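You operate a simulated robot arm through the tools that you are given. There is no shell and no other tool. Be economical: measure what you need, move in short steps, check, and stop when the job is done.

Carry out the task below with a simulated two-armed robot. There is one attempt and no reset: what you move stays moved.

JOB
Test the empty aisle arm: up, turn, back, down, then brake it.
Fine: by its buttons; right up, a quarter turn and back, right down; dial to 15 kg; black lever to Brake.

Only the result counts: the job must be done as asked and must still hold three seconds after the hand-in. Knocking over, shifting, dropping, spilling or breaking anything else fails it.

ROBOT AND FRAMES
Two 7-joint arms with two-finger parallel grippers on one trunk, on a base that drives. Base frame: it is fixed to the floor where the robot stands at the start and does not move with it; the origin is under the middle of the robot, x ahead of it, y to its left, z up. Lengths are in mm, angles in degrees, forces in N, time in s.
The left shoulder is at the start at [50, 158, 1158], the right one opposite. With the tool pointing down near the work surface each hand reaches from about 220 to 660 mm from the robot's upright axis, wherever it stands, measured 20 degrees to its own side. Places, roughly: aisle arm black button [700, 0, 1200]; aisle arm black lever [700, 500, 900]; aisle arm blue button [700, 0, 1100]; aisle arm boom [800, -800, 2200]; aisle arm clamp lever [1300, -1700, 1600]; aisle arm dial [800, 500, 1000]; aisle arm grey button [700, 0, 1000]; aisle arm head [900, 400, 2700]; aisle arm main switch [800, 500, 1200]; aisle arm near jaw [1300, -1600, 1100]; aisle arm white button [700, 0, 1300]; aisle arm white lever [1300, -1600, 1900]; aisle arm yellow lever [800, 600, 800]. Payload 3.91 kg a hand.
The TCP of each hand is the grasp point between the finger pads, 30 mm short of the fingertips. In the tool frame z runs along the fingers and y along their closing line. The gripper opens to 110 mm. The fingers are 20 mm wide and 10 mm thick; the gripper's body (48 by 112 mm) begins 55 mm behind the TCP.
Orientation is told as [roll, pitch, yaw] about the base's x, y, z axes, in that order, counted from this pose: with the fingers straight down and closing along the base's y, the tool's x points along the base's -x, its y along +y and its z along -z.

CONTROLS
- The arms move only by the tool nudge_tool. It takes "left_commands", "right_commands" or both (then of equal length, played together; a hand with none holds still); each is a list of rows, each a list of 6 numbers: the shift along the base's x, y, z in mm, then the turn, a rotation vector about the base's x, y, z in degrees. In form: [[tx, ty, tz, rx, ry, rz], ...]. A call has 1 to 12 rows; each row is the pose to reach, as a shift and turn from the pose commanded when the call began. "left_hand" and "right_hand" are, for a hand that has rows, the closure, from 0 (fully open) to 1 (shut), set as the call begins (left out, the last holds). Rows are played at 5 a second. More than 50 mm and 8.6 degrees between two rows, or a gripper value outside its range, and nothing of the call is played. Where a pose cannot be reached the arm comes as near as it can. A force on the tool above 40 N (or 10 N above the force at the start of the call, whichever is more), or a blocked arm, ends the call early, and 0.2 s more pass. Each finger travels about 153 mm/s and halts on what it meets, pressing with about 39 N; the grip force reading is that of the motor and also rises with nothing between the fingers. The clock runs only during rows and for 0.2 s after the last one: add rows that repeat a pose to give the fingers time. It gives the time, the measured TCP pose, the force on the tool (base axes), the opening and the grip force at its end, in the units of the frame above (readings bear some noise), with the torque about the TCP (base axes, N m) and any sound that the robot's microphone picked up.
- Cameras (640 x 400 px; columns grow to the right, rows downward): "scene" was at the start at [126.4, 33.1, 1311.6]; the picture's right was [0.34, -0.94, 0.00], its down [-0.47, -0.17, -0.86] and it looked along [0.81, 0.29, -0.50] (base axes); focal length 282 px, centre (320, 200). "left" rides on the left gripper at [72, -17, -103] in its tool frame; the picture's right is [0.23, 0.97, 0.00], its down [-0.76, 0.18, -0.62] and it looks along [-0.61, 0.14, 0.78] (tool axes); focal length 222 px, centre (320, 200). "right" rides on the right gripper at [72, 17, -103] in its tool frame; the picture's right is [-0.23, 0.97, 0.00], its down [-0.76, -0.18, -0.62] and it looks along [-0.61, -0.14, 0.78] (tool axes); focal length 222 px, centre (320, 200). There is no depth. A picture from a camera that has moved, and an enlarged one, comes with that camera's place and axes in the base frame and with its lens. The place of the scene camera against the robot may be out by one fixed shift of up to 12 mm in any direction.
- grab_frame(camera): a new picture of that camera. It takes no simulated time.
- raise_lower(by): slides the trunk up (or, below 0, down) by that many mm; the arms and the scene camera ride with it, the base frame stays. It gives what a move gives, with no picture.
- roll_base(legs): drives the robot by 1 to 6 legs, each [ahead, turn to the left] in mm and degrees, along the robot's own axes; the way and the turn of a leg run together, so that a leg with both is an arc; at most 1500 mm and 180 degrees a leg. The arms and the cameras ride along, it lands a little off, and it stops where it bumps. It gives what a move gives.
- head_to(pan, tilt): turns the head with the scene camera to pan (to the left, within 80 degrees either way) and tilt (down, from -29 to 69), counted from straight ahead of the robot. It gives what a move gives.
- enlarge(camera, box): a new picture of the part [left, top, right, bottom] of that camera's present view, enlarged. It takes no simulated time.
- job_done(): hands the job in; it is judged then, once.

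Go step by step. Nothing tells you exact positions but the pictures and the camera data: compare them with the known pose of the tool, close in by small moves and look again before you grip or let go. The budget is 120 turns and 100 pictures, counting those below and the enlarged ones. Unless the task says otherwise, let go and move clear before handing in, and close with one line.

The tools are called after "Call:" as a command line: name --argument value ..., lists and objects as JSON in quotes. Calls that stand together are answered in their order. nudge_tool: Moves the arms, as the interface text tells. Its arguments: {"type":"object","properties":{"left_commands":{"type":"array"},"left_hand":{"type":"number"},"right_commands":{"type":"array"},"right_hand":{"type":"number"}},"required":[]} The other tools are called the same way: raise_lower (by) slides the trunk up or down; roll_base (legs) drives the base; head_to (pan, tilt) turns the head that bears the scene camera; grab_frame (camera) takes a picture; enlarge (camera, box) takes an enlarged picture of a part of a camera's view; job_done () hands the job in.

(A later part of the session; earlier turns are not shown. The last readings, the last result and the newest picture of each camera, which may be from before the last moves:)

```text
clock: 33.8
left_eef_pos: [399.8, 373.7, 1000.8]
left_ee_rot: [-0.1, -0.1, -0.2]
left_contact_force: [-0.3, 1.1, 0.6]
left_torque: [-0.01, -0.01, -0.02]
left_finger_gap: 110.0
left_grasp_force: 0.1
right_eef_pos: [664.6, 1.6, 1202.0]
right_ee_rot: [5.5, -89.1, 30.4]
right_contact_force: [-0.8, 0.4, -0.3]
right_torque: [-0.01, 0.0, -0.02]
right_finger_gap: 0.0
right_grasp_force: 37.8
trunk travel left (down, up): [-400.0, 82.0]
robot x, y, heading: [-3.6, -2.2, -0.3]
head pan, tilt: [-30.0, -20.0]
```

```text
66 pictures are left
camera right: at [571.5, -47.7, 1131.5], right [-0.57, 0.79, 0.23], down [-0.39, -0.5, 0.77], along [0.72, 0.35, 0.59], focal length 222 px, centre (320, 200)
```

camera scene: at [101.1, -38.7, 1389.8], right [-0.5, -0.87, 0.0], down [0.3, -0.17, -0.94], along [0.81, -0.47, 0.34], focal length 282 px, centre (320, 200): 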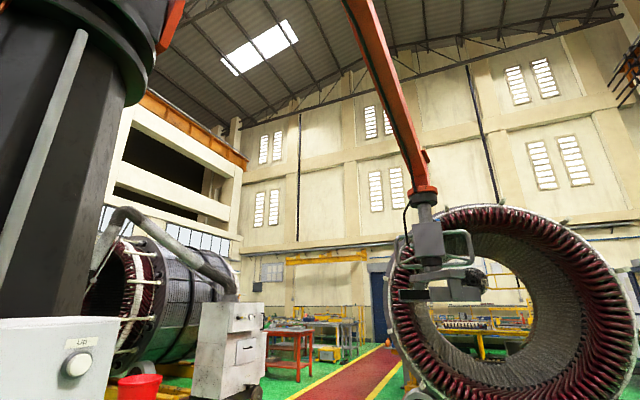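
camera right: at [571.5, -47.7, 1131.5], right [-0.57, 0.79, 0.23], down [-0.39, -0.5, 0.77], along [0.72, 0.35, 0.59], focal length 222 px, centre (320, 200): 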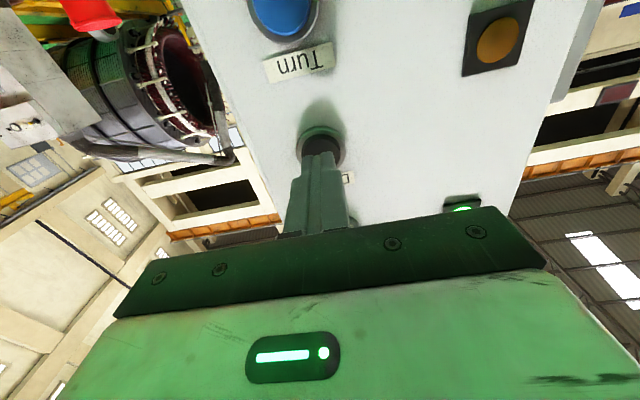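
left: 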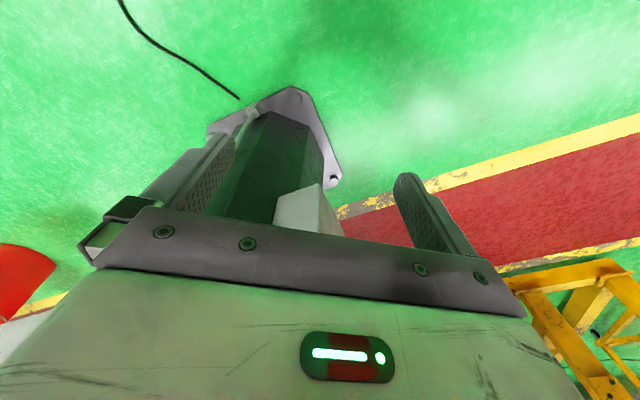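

Aligned on the black button. I'll press and hold it until the arm is right down.

Call:
nudge_tool --right_commands '[[13, 9.5, 0, 0, 0, 0], [18, 13, 0, 0, 0, 0], [21, 15, 0, 0, 0, 0], [23, 16.5, 0, 0, 0, 0], [23, 16.5, 0, 0, 0, 0]]'

Call:
nudge_tool --right_commands '[[0, 0, 0, 0, 0, 0], [0, 0, 0, 0, 0, 0], [0, 0, 0, 0, 0, 0], [0, 0, 0, 0, 0, 0], [0, 0, 0, 0, 0, 0], [0, 0, 0, 0, 0, 0], [0, 0, 0, 0, 0, 0], [0, 0, 0, 0, 0, 0], [0, 0, 0, 0, 0, 0], [0, 0, 0, 0, 0, 0], [0, 0, 0, 0, 0, 0]]'

Call:
grab_frame --camera "scene"

```text
clock: 34.9
left_eef_pos: [396.6, 370.9, 1001.8]
left_ee_rot: [0.0, -0.1, -0.3]
left_contact_force: [0.7, -0.5, 0.6]
left_torque: [0.01, 0.01, -0.01]
left_finger_gap: 110.4
left_grasp_force: 0.1
right_eef_pos: [682.5, 13.5, 1201.9]
right_ee_rot: [3.0, -89.0, 33.1]
right_contact_force: [-23.2, -9.6, -2.2]
right_torque: [0.05, -0.03, 0.18]
right_finger_gap: 0.0
right_grasp_force: 37.9
trunk travel left (down, up): [-400.0, 82.0]
robot x, y, heading: [-0.3, 0.6, -0.2]
head pan, tilt: [-30.0, -20.0]
heard: click
stopped in row 5 (right hand): the force on the tool passed its limit at 42 N (the readings are from after the stop); the commanded pose is now the measured one
```

```text
clock: 37.3
left_eef_pos: [396.4, 371.6, 1002.9]
left_ee_rot: [0.2, -0.3, -0.2]
left_contact_force: [0.3, -0.4, 0.1]
left_torque: [0.01, 0.0, -0.03]
left_finger_gap: 110.0
left_grasp_force: 0.1
right_eef_pos: [683.7, 13.4, 1200.9]
right_ee_rot: [3.1, -89.0, 32.7]
right_contact_force: [-31.1, -16.6, -6.0]
right_torque: [-0.01, -0.1, 0.17]
right_finger_gap: 0.1
right_grasp_force: 37.8
trunk travel left (down, up): [-400.0, 82.0]
robot x, y, heading: [-0.3, 1.1, -0.1]
head pan, tilt: [-30.0, -20.0]
```

```text
65 pictures are left
camera scene: at [100.2, -39.7, 1389.8], right [-0.5, -0.86, 0.0], down [0.3, -0.17, -0.94], along [0.81, -0.47, 0.34], focal length 282 px, centre (320, 200)
```

scene: 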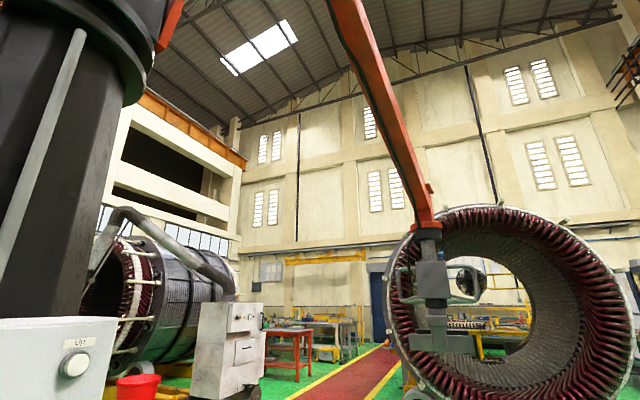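

It's lowering. I'll keep holding and tilt the head down to see what's under it.

Call:
head_to --pan -50 --tilt 0

Call:
nudge_tool --right_commands '[[0, 0, 0, 0, 0, 0], [0, 0, 0, 0, 0, 0], [0, 0, 0, 0, 0, 0], [0, 0, 0, 0, 0, 0], [0, 0, 0, 0, 0, 0], [0, 0, 0, 0, 0, 0], [0, 0, 0, 0, 0, 0], [0, 0, 0, 0, 0, 0]]'

Call:
grab_frame --camera "scene"

Call:
nudge_tool --right_commands '[[0, 0, 0, 0, 0, 0], [0, 0, 0, 0, 0, 0], [0, 0, 0, 0, 0, 0], [0, 0, 0, 0, 0, 0], [0, 0, 0, 0, 0, 0], [0, 0, 0, 0, 0, 0], [0, 0, 0, 0, 0, 0], [0, 0, 0, 0, 0, 0]]'

Call:
grab_frame --camera "scene"

```text
clock: 38.1
left_eef_pos: [396.9, 371.3, 1002.8]
left_ee_rot: [0.1, -0.2, -0.3]
left_contact_force: [-0.2, -0.7, -0.6]
left_torque: [-0.01, -0.01, 0.01]
left_finger_gap: 110.2
left_grasp_force: 0.0
right_eef_pos: [681.6, 12.5, 1201.7]
right_ee_rot: [3.5, -88.9, 32.6]
right_contact_force: [-31.4, -16.7, -6.0]
right_torque: [0.01, -0.11, 0.16]
right_finger_gap: 0.0
right_grasp_force: 37.7
trunk travel left (down, up): [-400.0, 82.0]
robot x, y, heading: [-6.2, -2.2, -0.2]
head pan, tilt: [-50.0, 0.0]
```

```text
clock: 39.9
left_eef_pos: [396.1, 371.7, 1003.3]
left_ee_rot: [0.3, -0.3, -0.3]
left_contact_force: [-0.5, 0.1, 0.7]
left_torque: [0.0, 0.01, 0.05]
left_finger_gap: 109.9
left_grasp_force: 0.0
right_eef_pos: [683.3, 12.6, 1201.4]
right_ee_rot: [3.4, -89.0, 32.8]
right_contact_force: [-31.7, -15.3, -5.0]
right_torque: [-0.02, -0.1, 0.13]
right_finger_gap: 0.0
right_grasp_force: 37.5
trunk travel left (down, up): [-400.0, 82.0]
robot x, y, heading: [-1.0, -1.6, -0.2]
head pan, tilt: [-50.0, 0.0]
```

```text
64 pictures are left
camera scene: at [92.3, -70.5, 1360.4], right [-0.77, -0.64, 0.0], down [0.0, 0.0, -1.0], along [0.64, -0.77, 0.0], focal length 282 px, centre (320, 200)
```

scene: 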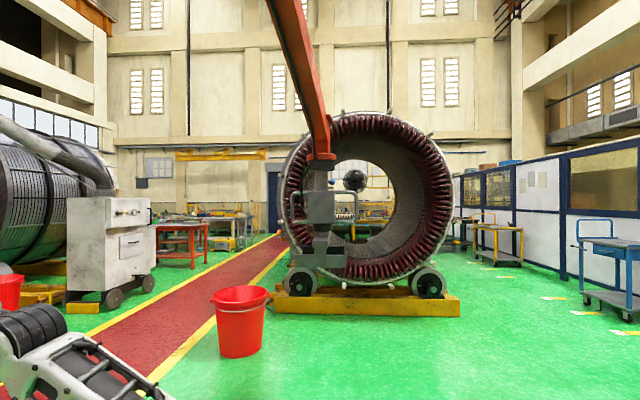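

```text
clock: 41.7
left_eef_pos: [396.6, 370.7, 1001.8]
left_ee_rot: [0.2, -0.3, -0.3]
left_contact_force: [-0.2, 0.4, -1.2]
left_torque: [0.01, -0.01, -0.01]
left_finger_gap: 110.2
left_grasp_force: 0.2
right_eef_pos: [681.9, 13.2, 1201.7]
right_ee_rot: [3.3, -89.1, 32.6]
right_contact_force: [-31.2, -15.3, -4.8]
right_torque: [0.0, -0.09, 0.12]
right_finger_gap: 0.1
right_grasp_force: 38.2
trunk travel left (down, up): [-400.0, 82.0]
robot x, y, heading: [1.9, -0.9, -0.6]
head pan, tilt: [-50.0, 0.0]
```

```text
63 pictures are left
camera scene: at [92.3, -70.5, 1360.4], right [-0.77, -0.64, 0.0], down [0.0, 0.0, -1.0], along [0.64, -0.77, 0.0], focal length 282 px, centre (320, 200)
```

scene: 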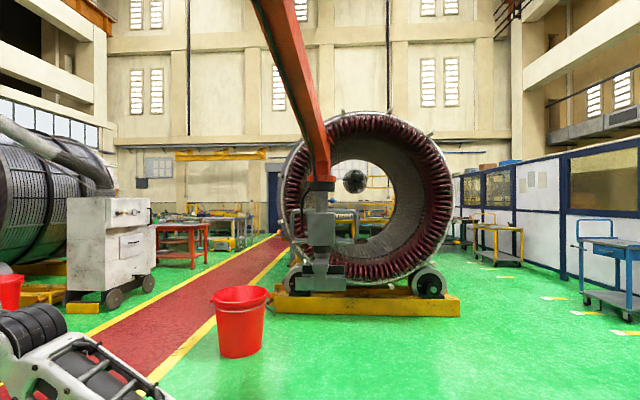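

Call:
nudge_tool --right_commands '[[0, 0, 0, 0, 0, 0], [0, 0, 0, 0, 0, 0], [0, 0, 0, 0, 0, 0], [0, 0, 0, 0, 0, 0], [0, 0, 0, 0, 0, 0], [0, 0, 0, 0, 0, 0], [0, 0, 0, 0, 0, 0], [0, 0, 0, 0, 0, 0], [0, 0, 0, 0, 0, 0], [0, 0, 0, 0, 0, 0], [0, 0, 0, 0, 0, 0], [0, 0, 0, 0, 0, 0]]'

Call:
grab_frame --camera "scene"

Call:
nudge_tool --right_commands '[[0, 0, 0, 0, 0, 0], [0, 0, 0, 0, 0, 0], [0, 0, 0, 0, 0, 0], [0, 0, 0, 0, 0, 0], [0, 0, 0, 0, 0, 0], [0, 0, 0, 0, 0, 0], [0, 0, 0, 0, 0, 0], [0, 0, 0, 0, 0, 0], [0, 0, 0, 0, 0, 0], [0, 0, 0, 0, 0, 0], [0, 0, 0, 0, 0, 0], [0, 0, 0, 0, 0, 0]]'

Call:
grab_frame --camera "scene"

```text
clock: 44.3
left_eef_pos: [397.2, 372.0, 1003.3]
left_ee_rot: [0.2, -0.4, -0.4]
left_contact_force: [-0.3, 0.0, 0.4]
left_torque: [-0.01, -0.01, 0.01]
left_finger_gap: 110.1
left_grasp_force: 0.1
right_eef_pos: [682.7, 14.8, 1202.1]
right_ee_rot: [3.4, -89.2, 32.6]
right_contact_force: [-30.3, -15.6, -4.8]
right_torque: [0.04, -0.08, 0.14]
right_finger_gap: 0.2
right_grasp_force: 37.4
trunk travel left (down, up): [-400.0, 82.0]
robot x, y, heading: [0.3, -0.6, -0.5]
head pan, tilt: [-50.0, 0.0]
```

```text
62 pictures are left
camera scene: at [92.3, -70.6, 1360.4], right [-0.77, -0.64, 0.0], down [0.0, 0.0, -1.0], along [0.64, -0.77, 0.0], focal length 282 px, centre (320, 200)
```

scene: 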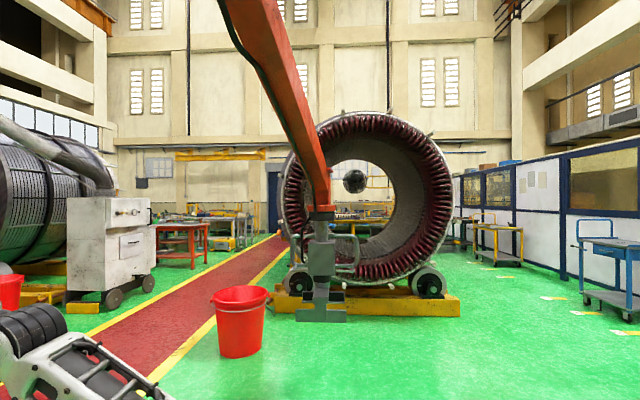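

```text
clock: 46.9
left_eef_pos: [396.4, 371.4, 1002.6]
left_ee_rot: [0.1, -0.3, -0.3]
left_contact_force: [0.5, -0.5, -0.2]
left_torque: [-0.03, 0.01, 0.01]
left_finger_gap: 110.0
left_grasp_force: 0.1
right_eef_pos: [682.4, 13.3, 1201.4]
right_ee_rot: [3.5, -89.1, 32.5]
right_contact_force: [-28.9, -15.6, -3.8]
right_torque: [0.02, -0.1, 0.1]
right_finger_gap: 0.0
right_grasp_force: 37.9
trunk travel left (down, up): [-400.0, 82.0]
robot x, y, heading: [-4.4, -4.2, -0.1]
head pan, tilt: [-50.0, 0.0]
```

```text
61 pictures are left
camera scene: at [92.3, -70.6, 1360.4], right [-0.77, -0.64, 0.0], down [0.0, 0.0, -1.0], along [0.64, -0.77, 0.0], focal length 282 px, centre (320, 200)
```

scene: 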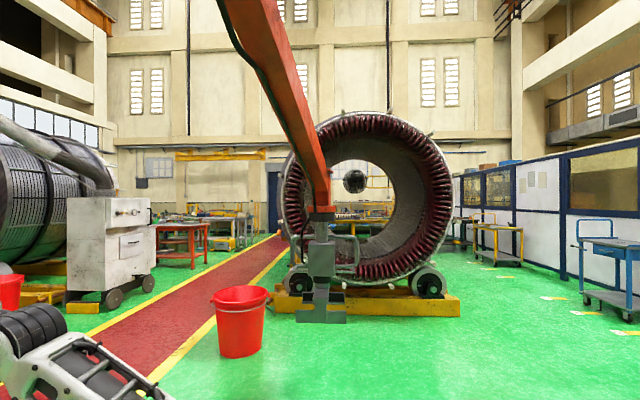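

The jaws have stopped at the bottom. I'll release, retract and fold the right arm back to its start pose so I can drive round to the cabinet's control face.

Call:
nudge_tool --right_commands '[[-30, -22, 0, 0, 0, 0], [-70, -45, 0, 0, 0, 0], [-110, -68, 0, 0, 0, 0], [-142, -88, 0, 0, 0, 0]]'

Call:
nudge_tool --right_commands '[[-12, 0, -17, -2.35, 7.233, -2.35], [-24, 0, -34, -4.7, 14.467, -4.7], [-36, 0, -50, -7.05, 21.7, -7.05], [-48, 0, -67, -9.4, 28.93, -9.4], [-60, 0, -84, -11.75, 36.17, -11.75], [-72, 0, -101, -14.1, 43.4, -14.1], [-84, 0, -118, -16.45, 50.63, -16.45], [-96, 0, -134, -18.8, 57.87, -18.8], [-108, 0, -151, -21.15, 65.1, -21.15], [-120, 0, -168, -23.5, 72.33, -23.5], [-132, 0, -185, -25.85, 79.57, -25.85], [-144, 0, -202, -28.2, 86.8, -28.2]]'

Call:
head_to --pan 80 --tilt 30

Call:
grab_frame --camera "scene"

```text
clock: 47.9
left_eef_pos: [399.2, 374.1, 1001.2]
left_ee_rot: [0.0, 0.0, -0.3]
left_contact_force: [0.6, 1.1, -0.4]
left_torque: [-0.03, -0.04, 0.02]
left_finger_gap: 110.3
left_grasp_force: 0.1
right_eef_pos: [543.4, -73.0, 1198.4]
right_ee_rot: [6.0, -88.9, 30.0]
right_contact_force: [0.1, -0.5, 0.4]
right_torque: [0.02, 0.0, -0.03]
right_finger_gap: 0.0
right_grasp_force: 37.4
trunk travel left (down, up): [-400.0, 82.0]
robot x, y, heading: [0.3, -1.5, -0.2]
head pan, tilt: [-50.0, 0.0]
```

```text
clock: 50.5
left_eef_pos: [399.5, 374.3, 999.5]
left_ee_rot: [0.0, 0.0, -0.3]
left_contact_force: [-0.5, 0.5, -0.2]
left_torque: [0.0, 0.01, -0.03]
left_finger_gap: 109.9
left_grasp_force: 0.0
right_eef_pos: [400.4, -72.2, 996.4]
right_ee_rot: [-0.1, 1.5, -0.3]
right_contact_force: [-0.6, 0.0, 0.3]
right_torque: [0.01, 0.03, 0.0]
right_finger_gap: 0.1
right_grasp_force: 38.1
trunk travel left (down, up): [-400.0, 82.0]
robot x, y, heading: [-4.5, -1.2, -0.3]
head pan, tilt: [-50.0, 0.0]
```

```text
clock: 52.6
left_eef_pos: [399.9, 373.4, 1000.2]
left_ee_rot: [0.1, 0.0, -0.3]
left_contact_force: [-0.5, 0.1, -0.1]
left_torque: [-0.02, 0.01, 0.0]
left_finger_gap: 110.1
left_grasp_force: 0.1
right_eef_pos: [401.1, -72.2, 997.3]
right_ee_rot: [0.0, 1.2, -0.1]
right_contact_force: [0.2, 0.2, -0.2]
right_torque: [0.0, -0.02, 0.0]
right_finger_gap: 0.0
right_grasp_force: 37.8
trunk travel left (down, up): [-400.0, 82.0]
robot x, y, heading: [-2.1, 1.9, -0.3]
head pan, tilt: [80.0, 30.0]
```

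```text
60 pictures are left
camera scene: at [55.3, 90.2, 1311.9], right [0.98, -0.18, 0.0], down [-0.09, -0.49, -0.87], along [0.15, 0.85, -0.5], focal length 282 px, centre (320, 200)
```

scene: 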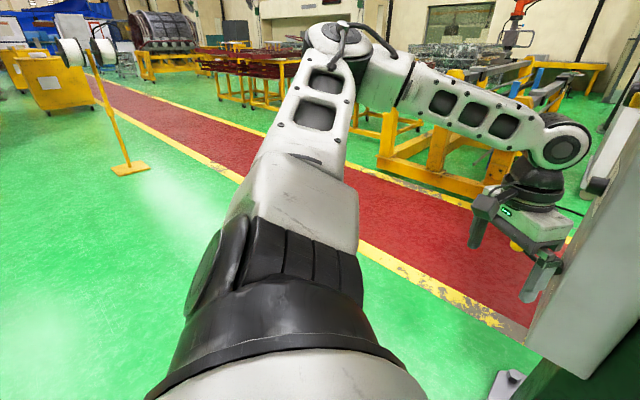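

The floor to my left is clear. I'll drive round: turn left, go ahead 1 m, then turn back toward the cabinet.

Call:
roll_base --legs '[[0, 90], [1000, 0], [0, -125]]'

Call:
head_to --pan 0 --tilt 15

Call:
grab_frame --camera "scene"

```text
clock: 66.8
left_eef_pos: [542.9, 1082.5, 999.6]
left_ee_rot: [-0.1, 0.0, -34.2]
left_contact_force: [-0.1, 0.2, 0.6]
left_torque: [0.0, 0.02, -0.03]
left_finger_gap: 110.0
left_grasp_force: 0.0
right_eef_pos: [295.1, 712.2, 995.8]
right_ee_rot: [0.1, 1.3, -34.1]
right_contact_force: [0.4, -0.6, -0.5]
right_torque: [-0.01, 0.03, -0.02]
right_finger_gap: 0.0
right_grasp_force: 37.9
trunk travel left (down, up): [-400.0, 82.0]
robot x, y, heading: [0.7, 996.1, -34.0]
head pan, tilt: [80.0, 30.0]
```

```text
clock: 68.3
left_eef_pos: [543.8, 1079.8, 999.5]
left_ee_rot: [0.0, -0.1, -34.3]
left_contact_force: [0.5, -0.3, 0.2]
left_torque: [0.0, 0.02, -0.02]
left_finger_gap: 110.2
left_grasp_force: 0.0
right_eef_pos: [294.9, 711.5, 996.3]
right_ee_rot: [0.1, 1.4, -34.1]
right_contact_force: [0.0, -0.1, 0.6]
right_torque: [0.03, -0.02, 0.02]
right_finger_gap: 0.1
right_grasp_force: 37.6
trunk travel left (down, up): [-400.0, 82.0]
robot x, y, heading: [2.6, 993.5, -34.1]
head pan, tilt: [0.0, 15.0]
```

```text
59 pictures are left
camera scene: at [113.2, 922.9, 1336.0], right [-0.56, -0.83, 0.0], down [-0.21, 0.15, -0.97], along [0.8, -0.54, -0.26], focal length 282 px, centre (320, 200)
```

scene: 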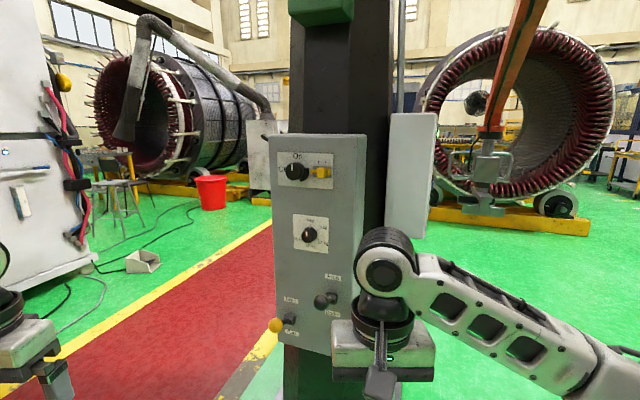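

The cabinet's control face is now visible, with the main switch, dial, black lever and yellow lever. I'll zoom in to read it.

Call:
enlarge --camera "scene" --box '[260, 130, 380, 260]'

Call:
enlarge --camera "scene" --box '[260, 255, 360, 355]'

```text
3.08 times, centred on (320, 195) of scene
camera zoom: at [113.2, 922.9, 1336.0], right [-0.56, -0.83, 0.0], down [-0.21, 0.15, -0.97], along [0.8, -0.54, -0.26], focal length 867 px, centre (320, 215)
```

zoom: 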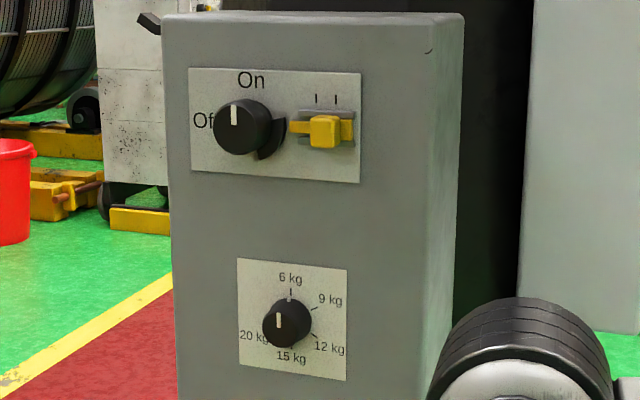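

```text
4.00 times, centred on (310, 305) of scene
camera zoom: at [113.2, 922.9, 1336.0], right [-0.56, -0.83, 0.0], down [-0.21, 0.15, -0.97], along [0.8, -0.54, -0.26], focal length 1127 px, centre (360, -220)
```

zoom: 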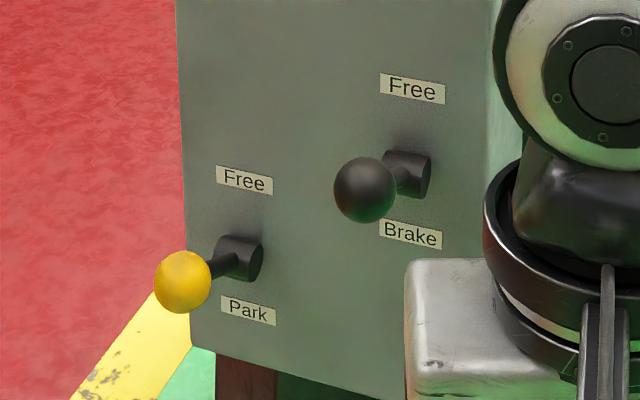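

Both levers are at Free, the main switch is On and the dial points at 6 kg. The face normal is about (−0.59, 0.81), so I'll drive to stand square in front of it.

Call:
roll_base --legs '[[0, 47.3], [452, 0], [0, -66.9]]'

Call:
head_to --pan -12 --tilt 30

Call:
grab_frame --camera "scene"

Call:
grab_frame --camera "right"

```text
clock: 76.1
left_eef_pos: [987.0, 995.1, 1000.0]
left_ee_rot: [0.0, 0.1, -54.0]
left_contact_force: [0.0, -0.5, 0.6]
left_torque: [0.0, -0.03, -0.01]
left_finger_gap: 109.9
left_grasp_force: 0.1
right_eef_pos: [628.2, 729.7, 995.9]
right_ee_rot: [0.0, 1.4, -53.8]
right_contact_force: [0.2, 0.1, -0.2]
right_torque: [0.05, 0.04, 0.0]
right_finger_gap: 0.0
right_grasp_force: 37.8
trunk travel left (down, up): [-400.0, 82.0]
robot x, y, heading: [444.8, 1098.6, -54.0]
head pan, tilt: [0.0, 15.0]
```

```text
clock: 76.9
left_eef_pos: [986.8, 995.1, 999.4]
left_ee_rot: [0.0, 0.1, -54.0]
left_contact_force: [0.5, 0.2, -0.5]
left_torque: [-0.04, 0.02, 0.04]
left_finger_gap: 110.0
left_grasp_force: 0.0
right_eef_pos: [628.4, 730.3, 997.7]
right_ee_rot: [0.0, 1.4, -53.8]
right_contact_force: [-0.8, 0.4, -0.2]
right_torque: [0.04, 0.01, -0.01]
right_finger_gap: 0.0
right_grasp_force: 37.7
trunk travel left (down, up): [-400.0, 82.0]
robot x, y, heading: [447.6, 1092.4, -53.9]
head pan, tilt: [-12.0, 30.0]
```

```text
56 pictures are left
camera scene: at [509.3, 984.2, 1311.9], right [-0.91, -0.41, 0.0], down [-0.2, 0.46, -0.87], along [0.35, -0.79, -0.5], focal length 282 px, centre (320, 200)
```

scene: 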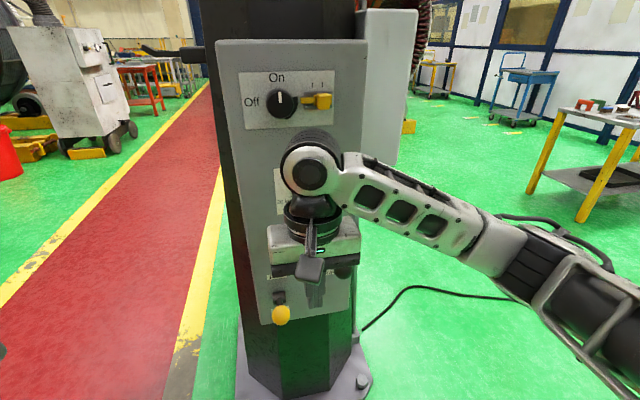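

```text
55 pictures are left
camera right: at [602.2, 795.6, 1102.0], right [0.92, 0.39, 0.0], down [0.31, -0.73, 0.61], along [0.23, -0.56, -0.8], focal length 222 px, centre (320, 200)
```

right: 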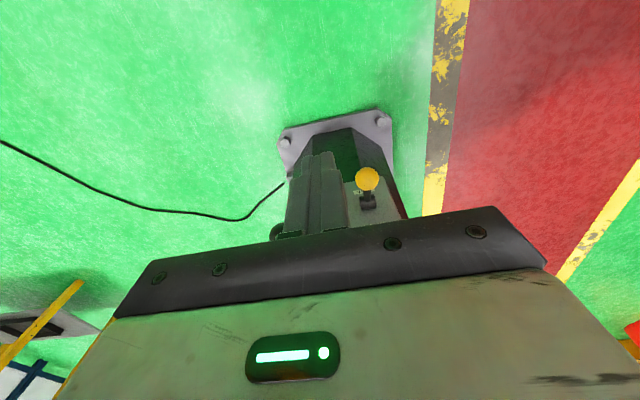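

The cabinet face is about 645 mm ahead of me, and the dial is near (757, 527, 1031). I'll swing the right hand to point forward at the dial, open, keeping about 210 mm clear.

Call:
nudge_tool --right_commands '[[-1, -1, 3, -6.71, -4.91, 0], [-2, -2, 6, -13.42, -9.82, 0], [-4, -3, 9, -20.13, -14.73, 0], [-5, -3, 12, -26.84, -19.64, 0], [-6, -4, 15, -33.55, -24.55, 0], [-7, -5, 19, -40.25, -29.45, 0], [-8, -6, 22, -46.96, -34.36, 0], [-9, -7, 25, -53.67, -39.27, 0], [-11, -8, 28, -60.38, -44.18, 0], [-12, -9, 31, -67.09, -49.09, 0], [-13, -9.5, 34, -73.8, -54.0, 0]]' --right_hand 0

Call:
grab_frame --camera "right"

Call:
grab_frame --camera "scene"

```text
clock: 79.3
left_eef_pos: [985.8, 994.9, 999.8]
left_ee_rot: [0.0, 0.0, -54.1]
left_contact_force: [-0.2, 0.2, -0.1]
left_torque: [0.01, 0.0, -0.02]
left_finger_gap: 109.9
left_grasp_force: 0.0
right_eef_pos: [615.4, 721.5, 1030.5]
right_ee_rot: [-171.3, -89.8, 117.4]
right_contact_force: [-0.6, 0.2, 0.0]
right_torque: [-0.01, -0.01, -0.02]
right_finger_gap: 109.9
right_grasp_force: 0.0
trunk travel left (down, up): [-400.0, 82.0]
robot x, y, heading: [448.3, 1098.6, -53.8]
head pan, tilt: [-12.0, 30.0]
```

```text
54 pictures are left
camera right: at [569.3, 812.7, 958.3], right [0.79, 0.58, 0.23], down [-0.51, 0.4, 0.76], along [0.35, -0.71, 0.61], focal length 222 px, centre (320, 200)
```

right: 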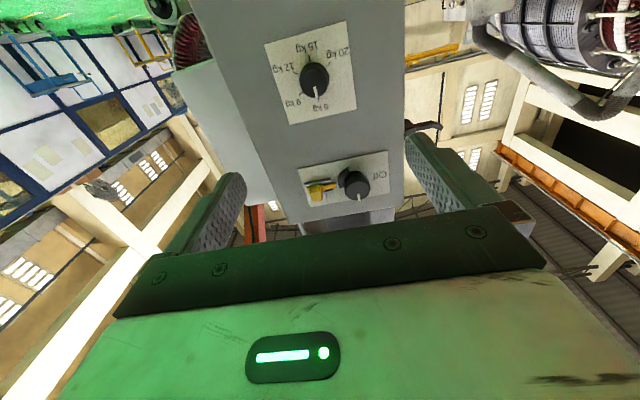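

```text
53 pictures are left
camera scene: at [509.1, 984.3, 1311.9], right [-0.91, -0.41, 0.0], down [-0.2, 0.46, -0.87], along [0.35, -0.79, -0.5], focal length 282 px, centre (320, 200)
```

scene: 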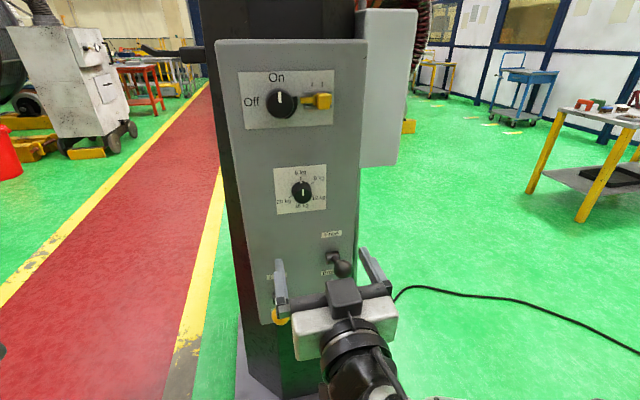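

Dial knob at about (760, 516, 1017). I'll move forward 130 mm and look again with the open jaws either side.

Call:
nudge_tool --right_commands '[[19, -27, -4, 0, 0, 0], [37, -54, -7, 0, 0, 0], [55, -81, -10, 0, 0, 0], [74, -107, -14, 0, 0, 0], [74, -107, -14, 0, 0, 0]]'

Call:
grab_frame --camera "right"

Call:
enlarge --camera "scene" --box '[240, 140, 400, 300]'

```text
clock: 80.5
left_eef_pos: [987.5, 994.0, 999.7]
left_ee_rot: [0.0, 0.0, -53.9]
left_contact_force: [0.4, 0.1, 0.1]
left_torque: [-0.02, -0.01, 0.02]
left_finger_gap: 109.9
left_grasp_force: 0.0
right_eef_pos: [689.2, 614.0, 1017.6]
right_ee_rot: [175.8, -89.8, 130.6]
right_contact_force: [-0.3, -0.7, -0.4]
right_torque: [0.01, 0.01, -0.01]
right_finger_gap: 109.9
right_grasp_force: 0.1
trunk travel left (down, up): [-400.0, 82.0]
robot x, y, heading: [444.1, 1095.5, -54.0]
head pan, tilt: [-12.0, 30.0]
```

```text
52 pictures are left
camera right: at [644.5, 705.6, 944.9], right [0.79, 0.58, 0.23], down [-0.51, 0.4, 0.76], along [0.35, -0.71, 0.61], focal length 222 px, centre (320, 200)
```

right: 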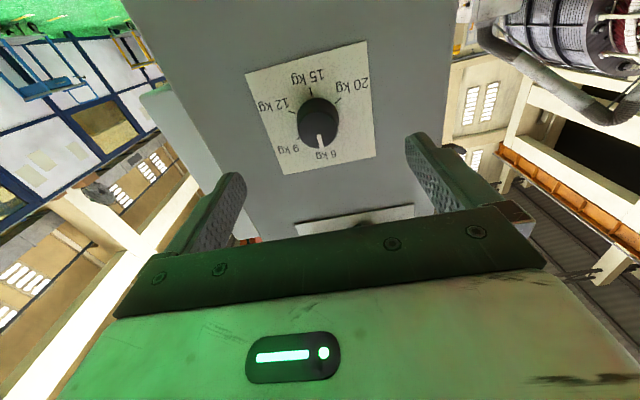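

```text
2.50 times, centred on (320, 220) of scene
camera zoom: at [509.2, 984.2, 1311.9], right [-0.91, -0.41, 0.0], down [-0.2, 0.46, -0.87], along [0.35, -0.79, -0.5], focal length 704 px, centre (320, 150)
```

zoom: 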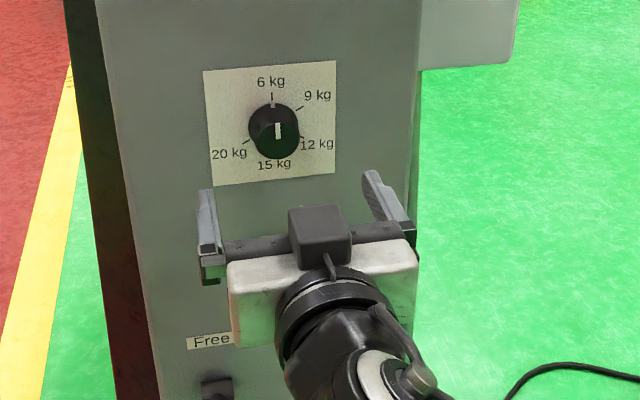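

The knob centre is about 67 mm beyond the fingertips, near z 1013. I'll advance in steps, with fingers straddling it.

Call:
nudge_tool --right_commands '[[16, -20.5, -4, 0, 0, 0], [32, -41, -4, 0, 0, 0], [40, -51.5, -4, 0, 0, 0], [45, -58, -4, 0, 0, 0], [45, -58, -4, 0, 0, 0]]'

Call:
grab_frame --camera "right"

Call:
enlarge --camera "scene" --box '[240, 140, 400, 300]'

```text
clock: 81.7
left_eef_pos: [987.4, 993.0, 1000.0]
left_ee_rot: [0.0, 0.0, -54.0]
left_contact_force: [0.6, 0.4, -0.5]
left_torque: [0.07, -0.02, 0.0]
left_finger_gap: 110.1
left_grasp_force: 0.1
right_eef_pos: [734.8, 556.0, 1012.9]
right_ee_rot: [-177.8, -89.9, 124.1]
right_contact_force: [0.2, 0.7, -0.5]
right_torque: [-0.01, -0.01, 0.01]
right_finger_gap: 110.0
right_grasp_force: 0.0
trunk travel left (down, up): [-400.0, 82.0]
robot x, y, heading: [448.3, 1095.9, -54.0]
head pan, tilt: [-12.0, 30.0]
```

```text
50 pictures are left
camera right: at [689.1, 647.4, 940.4], right [0.79, 0.58, 0.23], down [-0.51, 0.4, 0.76], along [0.35, -0.71, 0.61], focal length 222 px, centre (320, 200)
```

right: 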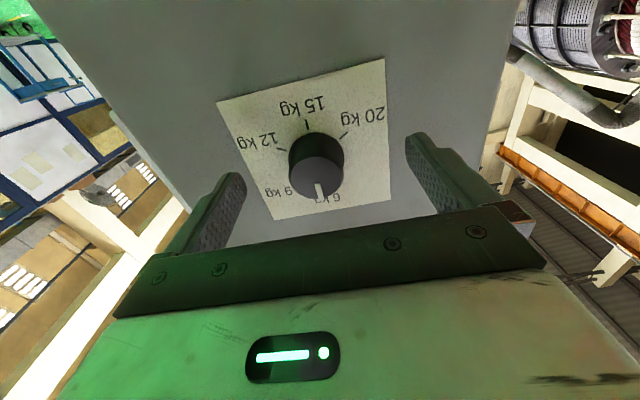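

```text
2.50 times, centred on (320, 220) of scene
camera zoom: at [509.2, 984.2, 1311.9], right [-0.91, -0.41, 0.0], down [-0.2, 0.46, -0.87], along [0.35, -0.79, -0.5], focal length 704 px, centre (320, 150)
```

zoom: 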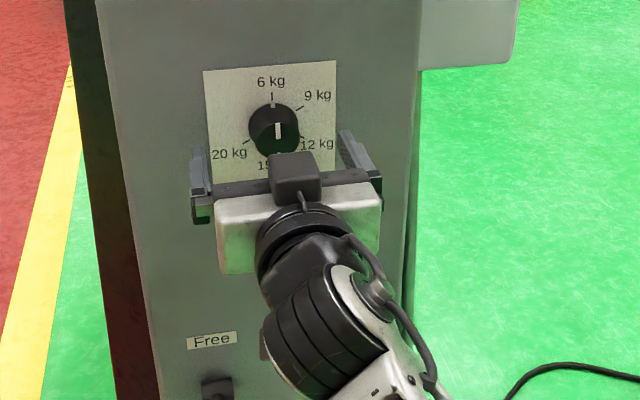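

The knob is now between the pads. I'll go 12 mm deeper, then close and check the gap.

Call:
nudge_tool --right_commands '[[3, -6, 0, 0, 0, 0], [5.5, -11, 0, 0, 0, 0], [5.5, -11, 0, 0, 0, 0]]'

Call:
nudge_tool --right_commands '[[0, 0, 0, 0, 0, 0], [0, 0, 0, 0, 0, 0], [0, 0, 0, 0, 0, 0], [0, 0, 0, 0, 0, 0]]' --right_hand 1

Call:
grab_frame --camera "right"

```text
clock: 82.5
left_eef_pos: [987.7, 994.7, 1000.6]
left_ee_rot: [-0.1, 0.0, -54.0]
left_contact_force: [-0.3, -0.1, -0.6]
left_torque: [0.04, -0.01, -0.03]
left_finger_gap: 109.9
left_grasp_force: 0.1
right_eef_pos: [739.3, 545.1, 1012.4]
right_ee_rot: [-174.7, -89.8, 120.8]
right_contact_force: [-0.4, 0.2, -0.4]
right_torque: [-0.03, 0.0, -0.01]
right_finger_gap: 109.9
right_grasp_force: 0.1
trunk travel left (down, up): [-400.0, 82.0]
robot x, y, heading: [450.1, 1098.3, -54.1]
head pan, tilt: [-12.0, 30.0]
```

```text
clock: 83.5
left_eef_pos: [986.5, 993.8, 1000.0]
left_ee_rot: [0.0, 0.0, -54.0]
left_contact_force: [-0.2, 0.5, -0.5]
left_torque: [-0.01, 0.0, 0.05]
left_finger_gap: 110.1
left_grasp_force: 0.1
right_eef_pos: [737.9, 543.3, 1012.6]
right_ee_rot: [172.0, -89.8, 134.0]
right_contact_force: [-5.9, -5.4, 3.0]
right_torque: [0.33, 0.16, -1.12]
right_finger_gap: 39.5
right_grasp_force: 45.5
trunk travel left (down, up): [-400.0, 82.0]
robot x, y, heading: [446.2, 1098.2, -54.0]
head pan, tilt: [-12.0, 30.0]
```

```text
48 pictures are left
camera right: at [693.0, 635.5, 940.3], right [0.79, 0.57, 0.23], down [-0.51, 0.4, 0.76], along [0.34, -0.71, 0.61], focal length 222 px, centre (320, 200)
```

right: 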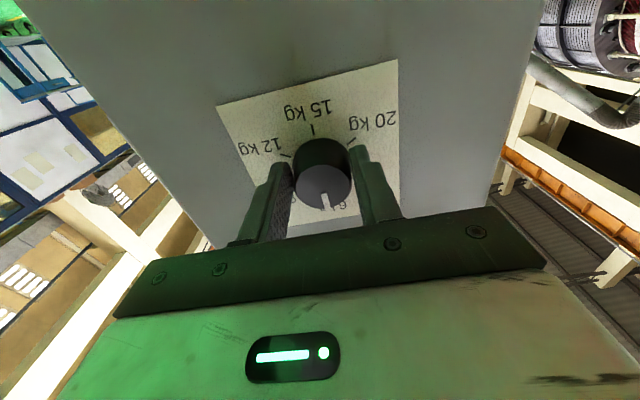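

Gripped at 39.5 mm. I'll turn clockwise about 32° first and check.

Call:
nudge_tool --right_commands '[[-2, -1.5, 0, 0, 0, 0], [-2, -1.5, 0, 4.7, -6.47, 0], [-2, -1.5, 0, 9.4, -12.94, 0], [-2, -1.5, 0, 14.1, -19.41, 0], [-2, -1.5, 0, 18.8, -25.88, 0]]'

Call:
grab_frame --camera "right"

Call:
enlarge --camera "scene" --box '[240, 140, 400, 300]'

```text
clock: 84.5
left_eef_pos: [986.5, 997.3, 999.7]
left_ee_rot: [0.0, -0.1, -53.8]
left_contact_force: [-0.1, -0.4, 0.2]
left_torque: [0.03, -0.06, 0.0]
left_finger_gap: 109.8
left_grasp_force: 0.0
right_eef_pos: [741.1, 543.6, 1013.3]
right_ee_rot: [93.5, -70.5, -145.8]
right_contact_force: [1.9, 21.0, -5.5]
right_torque: [-0.06, 0.09, -0.16]
right_finger_gap: 40.2
right_grasp_force: 45.0
trunk travel left (down, up): [-400.0, 82.0]
robot x, y, heading: [445.6, 1095.7, -54.0]
head pan, tilt: [-12.0, 30.0]
stopped in row 5 (right hand): the force on the tool passed its limit at 55 N (the readings are from after the stop); the commanded pose is now the measured one
```

```text
47 pictures are left
camera right: at [711.2, 648.1, 948.8], right [0.66, 0.52, 0.54], down [-0.72, 0.25, 0.65], along [0.2, -0.82, 0.54], focal length 222 px, centre (320, 200)
```

right: 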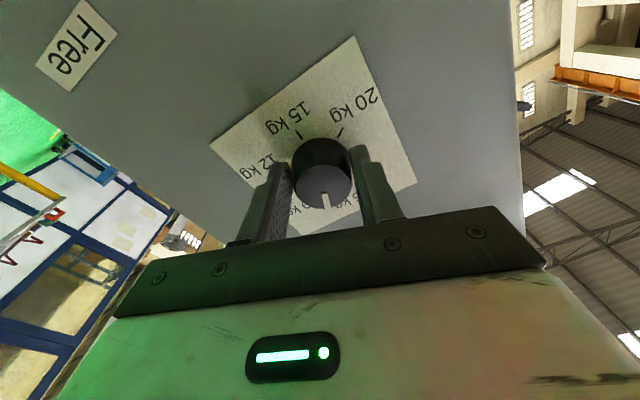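

```text
2.50 times, centred on (320, 220) of scene
camera zoom: at [509.1, 986.2, 1311.9], right [-0.91, -0.41, 0.0], down [-0.2, 0.46, -0.87], along [0.36, -0.79, -0.5], focal length 704 px, centre (320, 150)
```

zoom: 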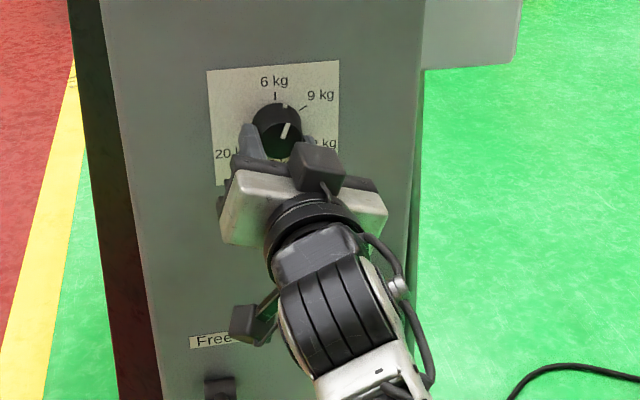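

The knob turns with the gripper, but the force got high, probably from fingertips pressing on the plate. I'll ease back 4 mm and slightly left, then continue.

Call:
nudge_tool --right_commands '[[-1.5, 4, 0, 0, 0, 0], [-1.5, 4, 0, 0, 0, 0], [-1.5, 4, 0, 4.1, -5.66, 0], [-1.5, 4, 0, 8.2, -11.3, 0], [-1.5, 4, 0, 12.3, -17, 0], [-1.5, 4, 0, 16.4, -22.6, 0]]'

Call:
grab_frame --camera "right"

```text
clock: 84.9
left_eef_pos: [987.6, 999.5, 999.9]
left_ee_rot: [-0.1, -0.1, -53.8]
left_contact_force: [-0.2, 0.5, 0.2]
left_torque: [0.0, -0.01, 0.0]
left_finger_gap: 110.0
left_grasp_force: 0.1
right_eef_pos: [739.2, 544.0, 1013.5]
right_ee_rot: [93.2, -71.1, -145.4]
right_contact_force: [2.1, 13.1, -6.3]
right_torque: [0.1, 0.14, -0.11]
right_finger_gap: 40.1
right_grasp_force: 45.0
trunk travel left (down, up): [-400.0, 82.0]
robot x, y, heading: [449.3, 1099.0, -53.7]
head pan, tilt: [-12.0, 30.0]
stopped in row 2 (right hand): the force on the tool passed its limit at 44 N (the readings are from after the stop); the commanded pose is now the measured one
```

```text
45 pictures are left
camera right: at [710.4, 647.6, 948.7], right [0.67, 0.52, 0.53], down [-0.71, 0.25, 0.65], along [0.21, -0.81, 0.54], focal length 222 px, centre (320, 200)
```

right: 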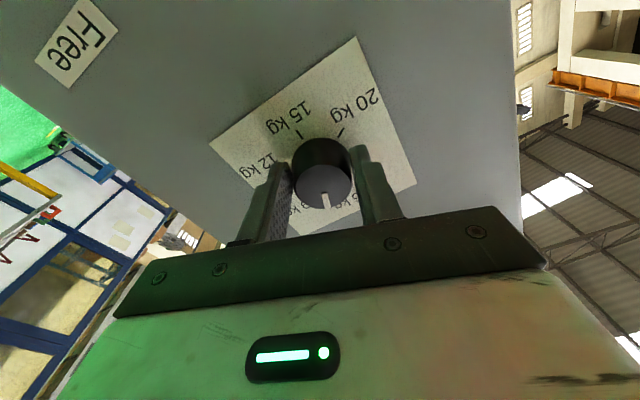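

I'll open the fingers to relieve the forces and see where the knob stays.

Call:
nudge_tool --right_commands '[[0, 0, 0, 0, 0, 0], [-3, 4, 0, 0, 0, 0], [-3, 4, 0, 0, 0, 0]]' --right_hand 0.4

Call:
grab_frame --camera "right"

Call:
enlarge --camera "scene" --box '[240, 140, 400, 300]'

```text
clock: 85.7
left_eef_pos: [987.0, 997.2, 999.2]
left_ee_rot: [-0.1, -0.1, -53.7]
left_contact_force: [0.0, -0.7, 0.2]
left_torque: [0.0, 0.01, -0.02]
left_finger_gap: 110.0
left_grasp_force: 0.0
right_eef_pos: [732.6, 539.8, 1019.8]
right_ee_rot: [96.0, -71.7, -148.7]
right_contact_force: [-0.1, -0.1, 0.6]
right_torque: [-0.04, 0.03, -0.02]
right_finger_gap: 65.7
right_grasp_force: 0.1
trunk travel left (down, up): [-400.0, 82.0]
robot x, y, heading: [449.0, 1096.4, -53.5]
head pan, tilt: [-12.0, 30.0]
```

```text
44 pictures are left
camera right: at [704.6, 644.0, 953.8], right [0.67, 0.53, 0.52], down [-0.71, 0.27, 0.65], along [0.2, -0.81, 0.56], focal length 222 px, centre (320, 200)
```

right: 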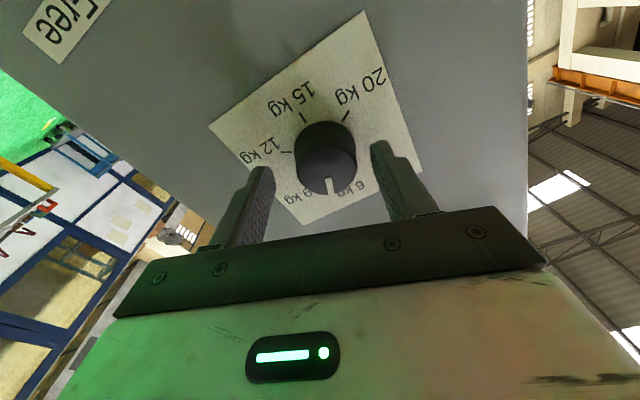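

```text
2.50 times, centred on (320, 220) of scene
camera zoom: at [510.1, 985.4, 1311.9], right [-0.91, -0.41, 0.0], down [-0.21, 0.46, -0.87], along [0.36, -0.79, -0.5], focal length 704 px, centre (320, 150)
```

zoom: 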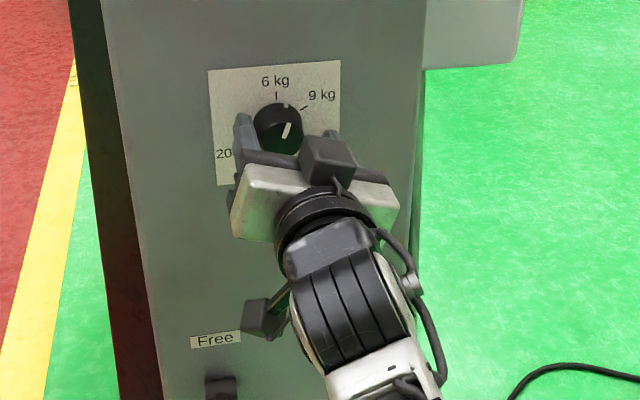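

The knob held at about 22°. The tool is off the knob axis (about 7 mm right, 5 mm high), which explains the force, so I'll recentre before gripping again.

Call:
nudge_tool --right_commands '[[4, 3, -3, 0, 0, 0], [7, 5, -5, 0, 0, 0], [7, 5, -5, 0, 0, 0], [7, 5, -5, 0, 0, 0]]'

Call:
grab_frame --camera "right"

```text
clock: 86.7
left_eef_pos: [987.8, 998.5, 1000.0]
left_ee_rot: [0.0, -0.1, -53.8]
left_contact_force: [0.4, 0.7, 0.6]
left_torque: [0.0, 0.01, 0.01]
left_finger_gap: 109.9
left_grasp_force: 0.1
right_eef_pos: [728.4, 534.5, 1013.3]
right_ee_rot: [99.0, -74.6, -152.7]
right_contact_force: [3.6, 6.8, 2.9]
right_torque: [-0.08, -0.07, 0.14]
right_finger_gap: 69.5
right_grasp_force: 3.9
trunk travel left (down, up): [-400.0, 82.0]
robot x, y, heading: [449.1, 1100.8, -53.7]
head pan, tilt: [-12.0, 30.0]
```

```text
42 pictures are left
camera right: at [699.1, 634.6, 944.2], right [0.7, 0.54, 0.47], down [-0.68, 0.31, 0.66], along [0.21, -0.79, 0.58], focal length 222 px, centre (320, 200)
```

right: 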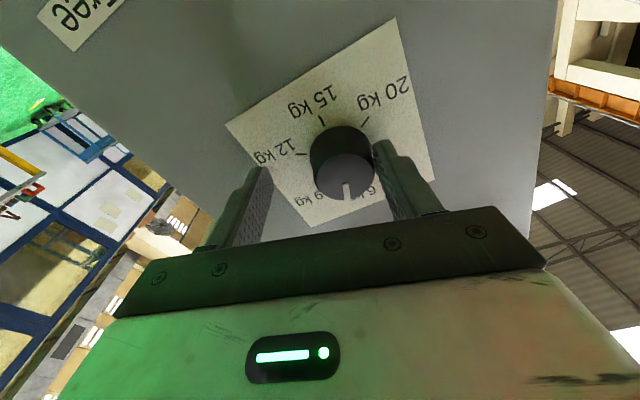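

The arm moved the wrong way, so the wrist is near a joint limit for clockwise roll. I'll back off and wind the wrist counter-clockwise to gain range before gripping.

Call:
nudge_tool --right_commands '[[-15, 20, 0, 0, 0, 0], [-35, 48, 0, 0, 0, 0], [-35, 48, 0, -4.73, 6.45, 0], [-35, 48, 0, -9.45, 12.9, 0], [-35, 48, 0, -14.2, 19.4, 0], [-35, 48, 0, -18.9, 25.8, 0], [-35, 48, 0, -23.6, 32.3, 0], [-35, 48, 0, -28.4, 38.7, 0], [-35, 48, 0, -33.1, 45.2, 0], [-35, 48, 0, -37.8, 51.6, 0], [-35, 48, 0, -42.6, 58.1, 0], [-35, 48, 0, -47.3, 64.5, 0]]' --right_hand 0

Call:
grab_frame --camera "right"

```text
clock: 87.4
left_eef_pos: [987.3, 997.3, 999.2]
left_ee_rot: [0.0, 0.0, -53.8]
left_contact_force: [-0.2, 0.1, -0.4]
left_torque: [0.03, 0.0, 0.03]
left_finger_gap: 110.0
left_grasp_force: 0.0
right_eef_pos: [700.5, 556.0, 1105.7]
right_ee_rot: [138.1, -72.4, 169.3]
right_contact_force: [0.8, 0.1, -0.2]
right_torque: [-0.02, 0.07, 0.03]
right_finger_gap: 109.8
right_grasp_force: 0.1
trunk travel left (down, up): [-400.0, 82.0]
robot x, y, heading: [443.3, 1098.1, -53.8]
head pan, tilt: [-12.0, 30.0]
stopped in row 3 (right hand): the arm was blocked; the commanded pose is now the measured one
```

```text
41 pictures are left
camera right: at [677.5, 642.2, 1017.1], right [0.68, 0.61, 0.41], down [-0.72, 0.42, 0.55], along [0.16, -0.67, 0.73], focal length 222 px, centre (320, 200)
```

right: 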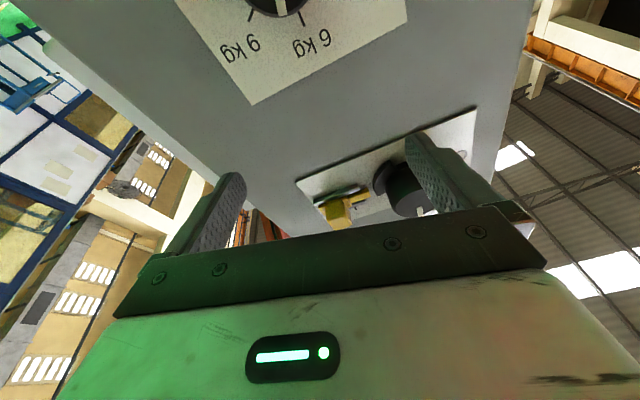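

The hand jumped upward toward the main switch (an arm reconfiguration). I'll look before moving anything.

Call:
grab_frame --camera "scene"

```text
40 pictures are left
camera scene: at [510.0, 985.0, 1311.8], right [-0.91, -0.41, 0.0], down [-0.21, 0.46, -0.87], along [0.36, -0.79, -0.5], focal length 282 px, centre (320, 200)
```

scene: 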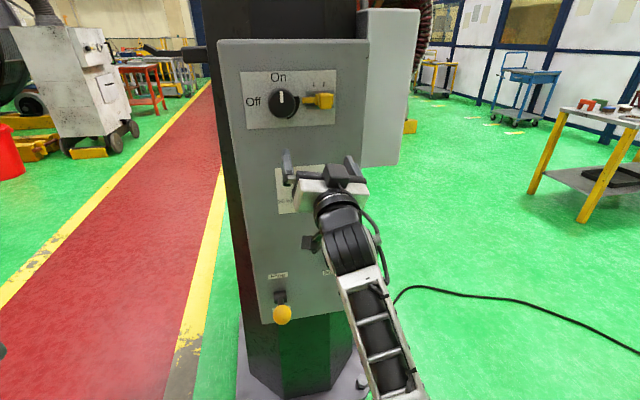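

The fingers are in front of the plate, not touching anything. I'll retreat straight back in small steps.

Call:
nudge_tool --right_commands '[[-12, 16, 0, 0, 0, 0], [-24, 32, 0, 0, 0, 0], [-36, 48, 0, 0, 0, 0], [-48, 64, 0, 0, 0, 0], [-60, 80, 0, 0, 0, 0], [-60, 80, 0, 0, 0, 0]]'

```text
clock: 88.2
left_eef_pos: [987.6, 996.5, 999.4]
left_ee_rot: [0.0, 0.0, -53.8]
left_contact_force: [0.2, 0.5, 0.3]
left_torque: [-0.04, -0.02, 0.03]
left_finger_gap: 110.2
left_grasp_force: 0.1
right_eef_pos: [662.9, 593.9, 1184.5]
right_ee_rot: [158.8, -65.2, 149.1]
right_contact_force: [0.0, -0.2, -0.1]
right_torque: [-0.02, 0.04, 0.01]
right_finger_gap: 110.2
right_grasp_force: 0.1
trunk travel left (down, up): [-400.0, 82.0]
robot x, y, heading: [447.3, 1094.8, -53.8]
head pan, tilt: [-12.0, 30.0]
stopped in row 4 (right hand): the arm was blocked; the commanded pose is now the measured one
```

The arm keeps sliding along a joint limit, so I'll back the whole robot away instead and then re-pose the arm in free space.

Call:
roll_base --legs '[[-200, 0]]'

Call:
grab_frame --camera "scene"

```text
clock: 89.8
left_eef_pos: [868.9, 1158.4, 999.6]
left_ee_rot: [-0.1, 0.1, -53.7]
left_contact_force: [0.4, -0.1, 0.1]
left_torque: [0.01, 0.03, 0.04]
left_finger_gap: 110.0
left_grasp_force: 0.2
right_eef_pos: [544.3, 755.2, 1183.9]
right_ee_rot: [158.8, -65.2, 149.1]
right_contact_force: [-0.2, -0.2, 0.6]
right_torque: [0.01, -0.01, 0.0]
right_finger_gap: 109.8
right_grasp_force: 0.0
trunk travel left (down, up): [-400.0, 82.0]
robot x, y, heading: [330.2, 1260.9, -53.4]
head pan, tilt: [-12.0, 30.0]
```

```text
39 pictures are left
camera scene: at [391.7, 1146.7, 1311.9], right [-0.91, -0.41, 0.0], down [-0.21, 0.46, -0.87], along [0.36, -0.79, -0.5], focal length 282 px, centre (320, 200)
```

scene: 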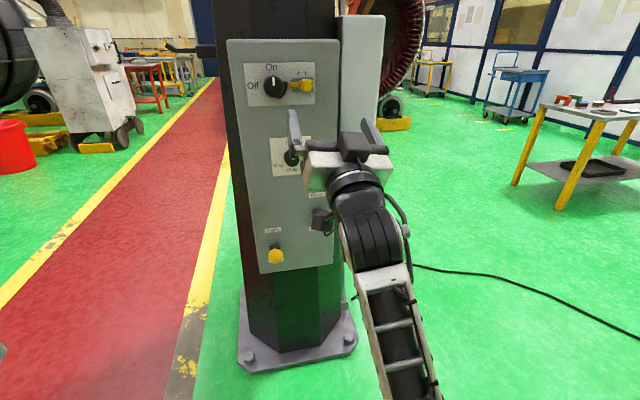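

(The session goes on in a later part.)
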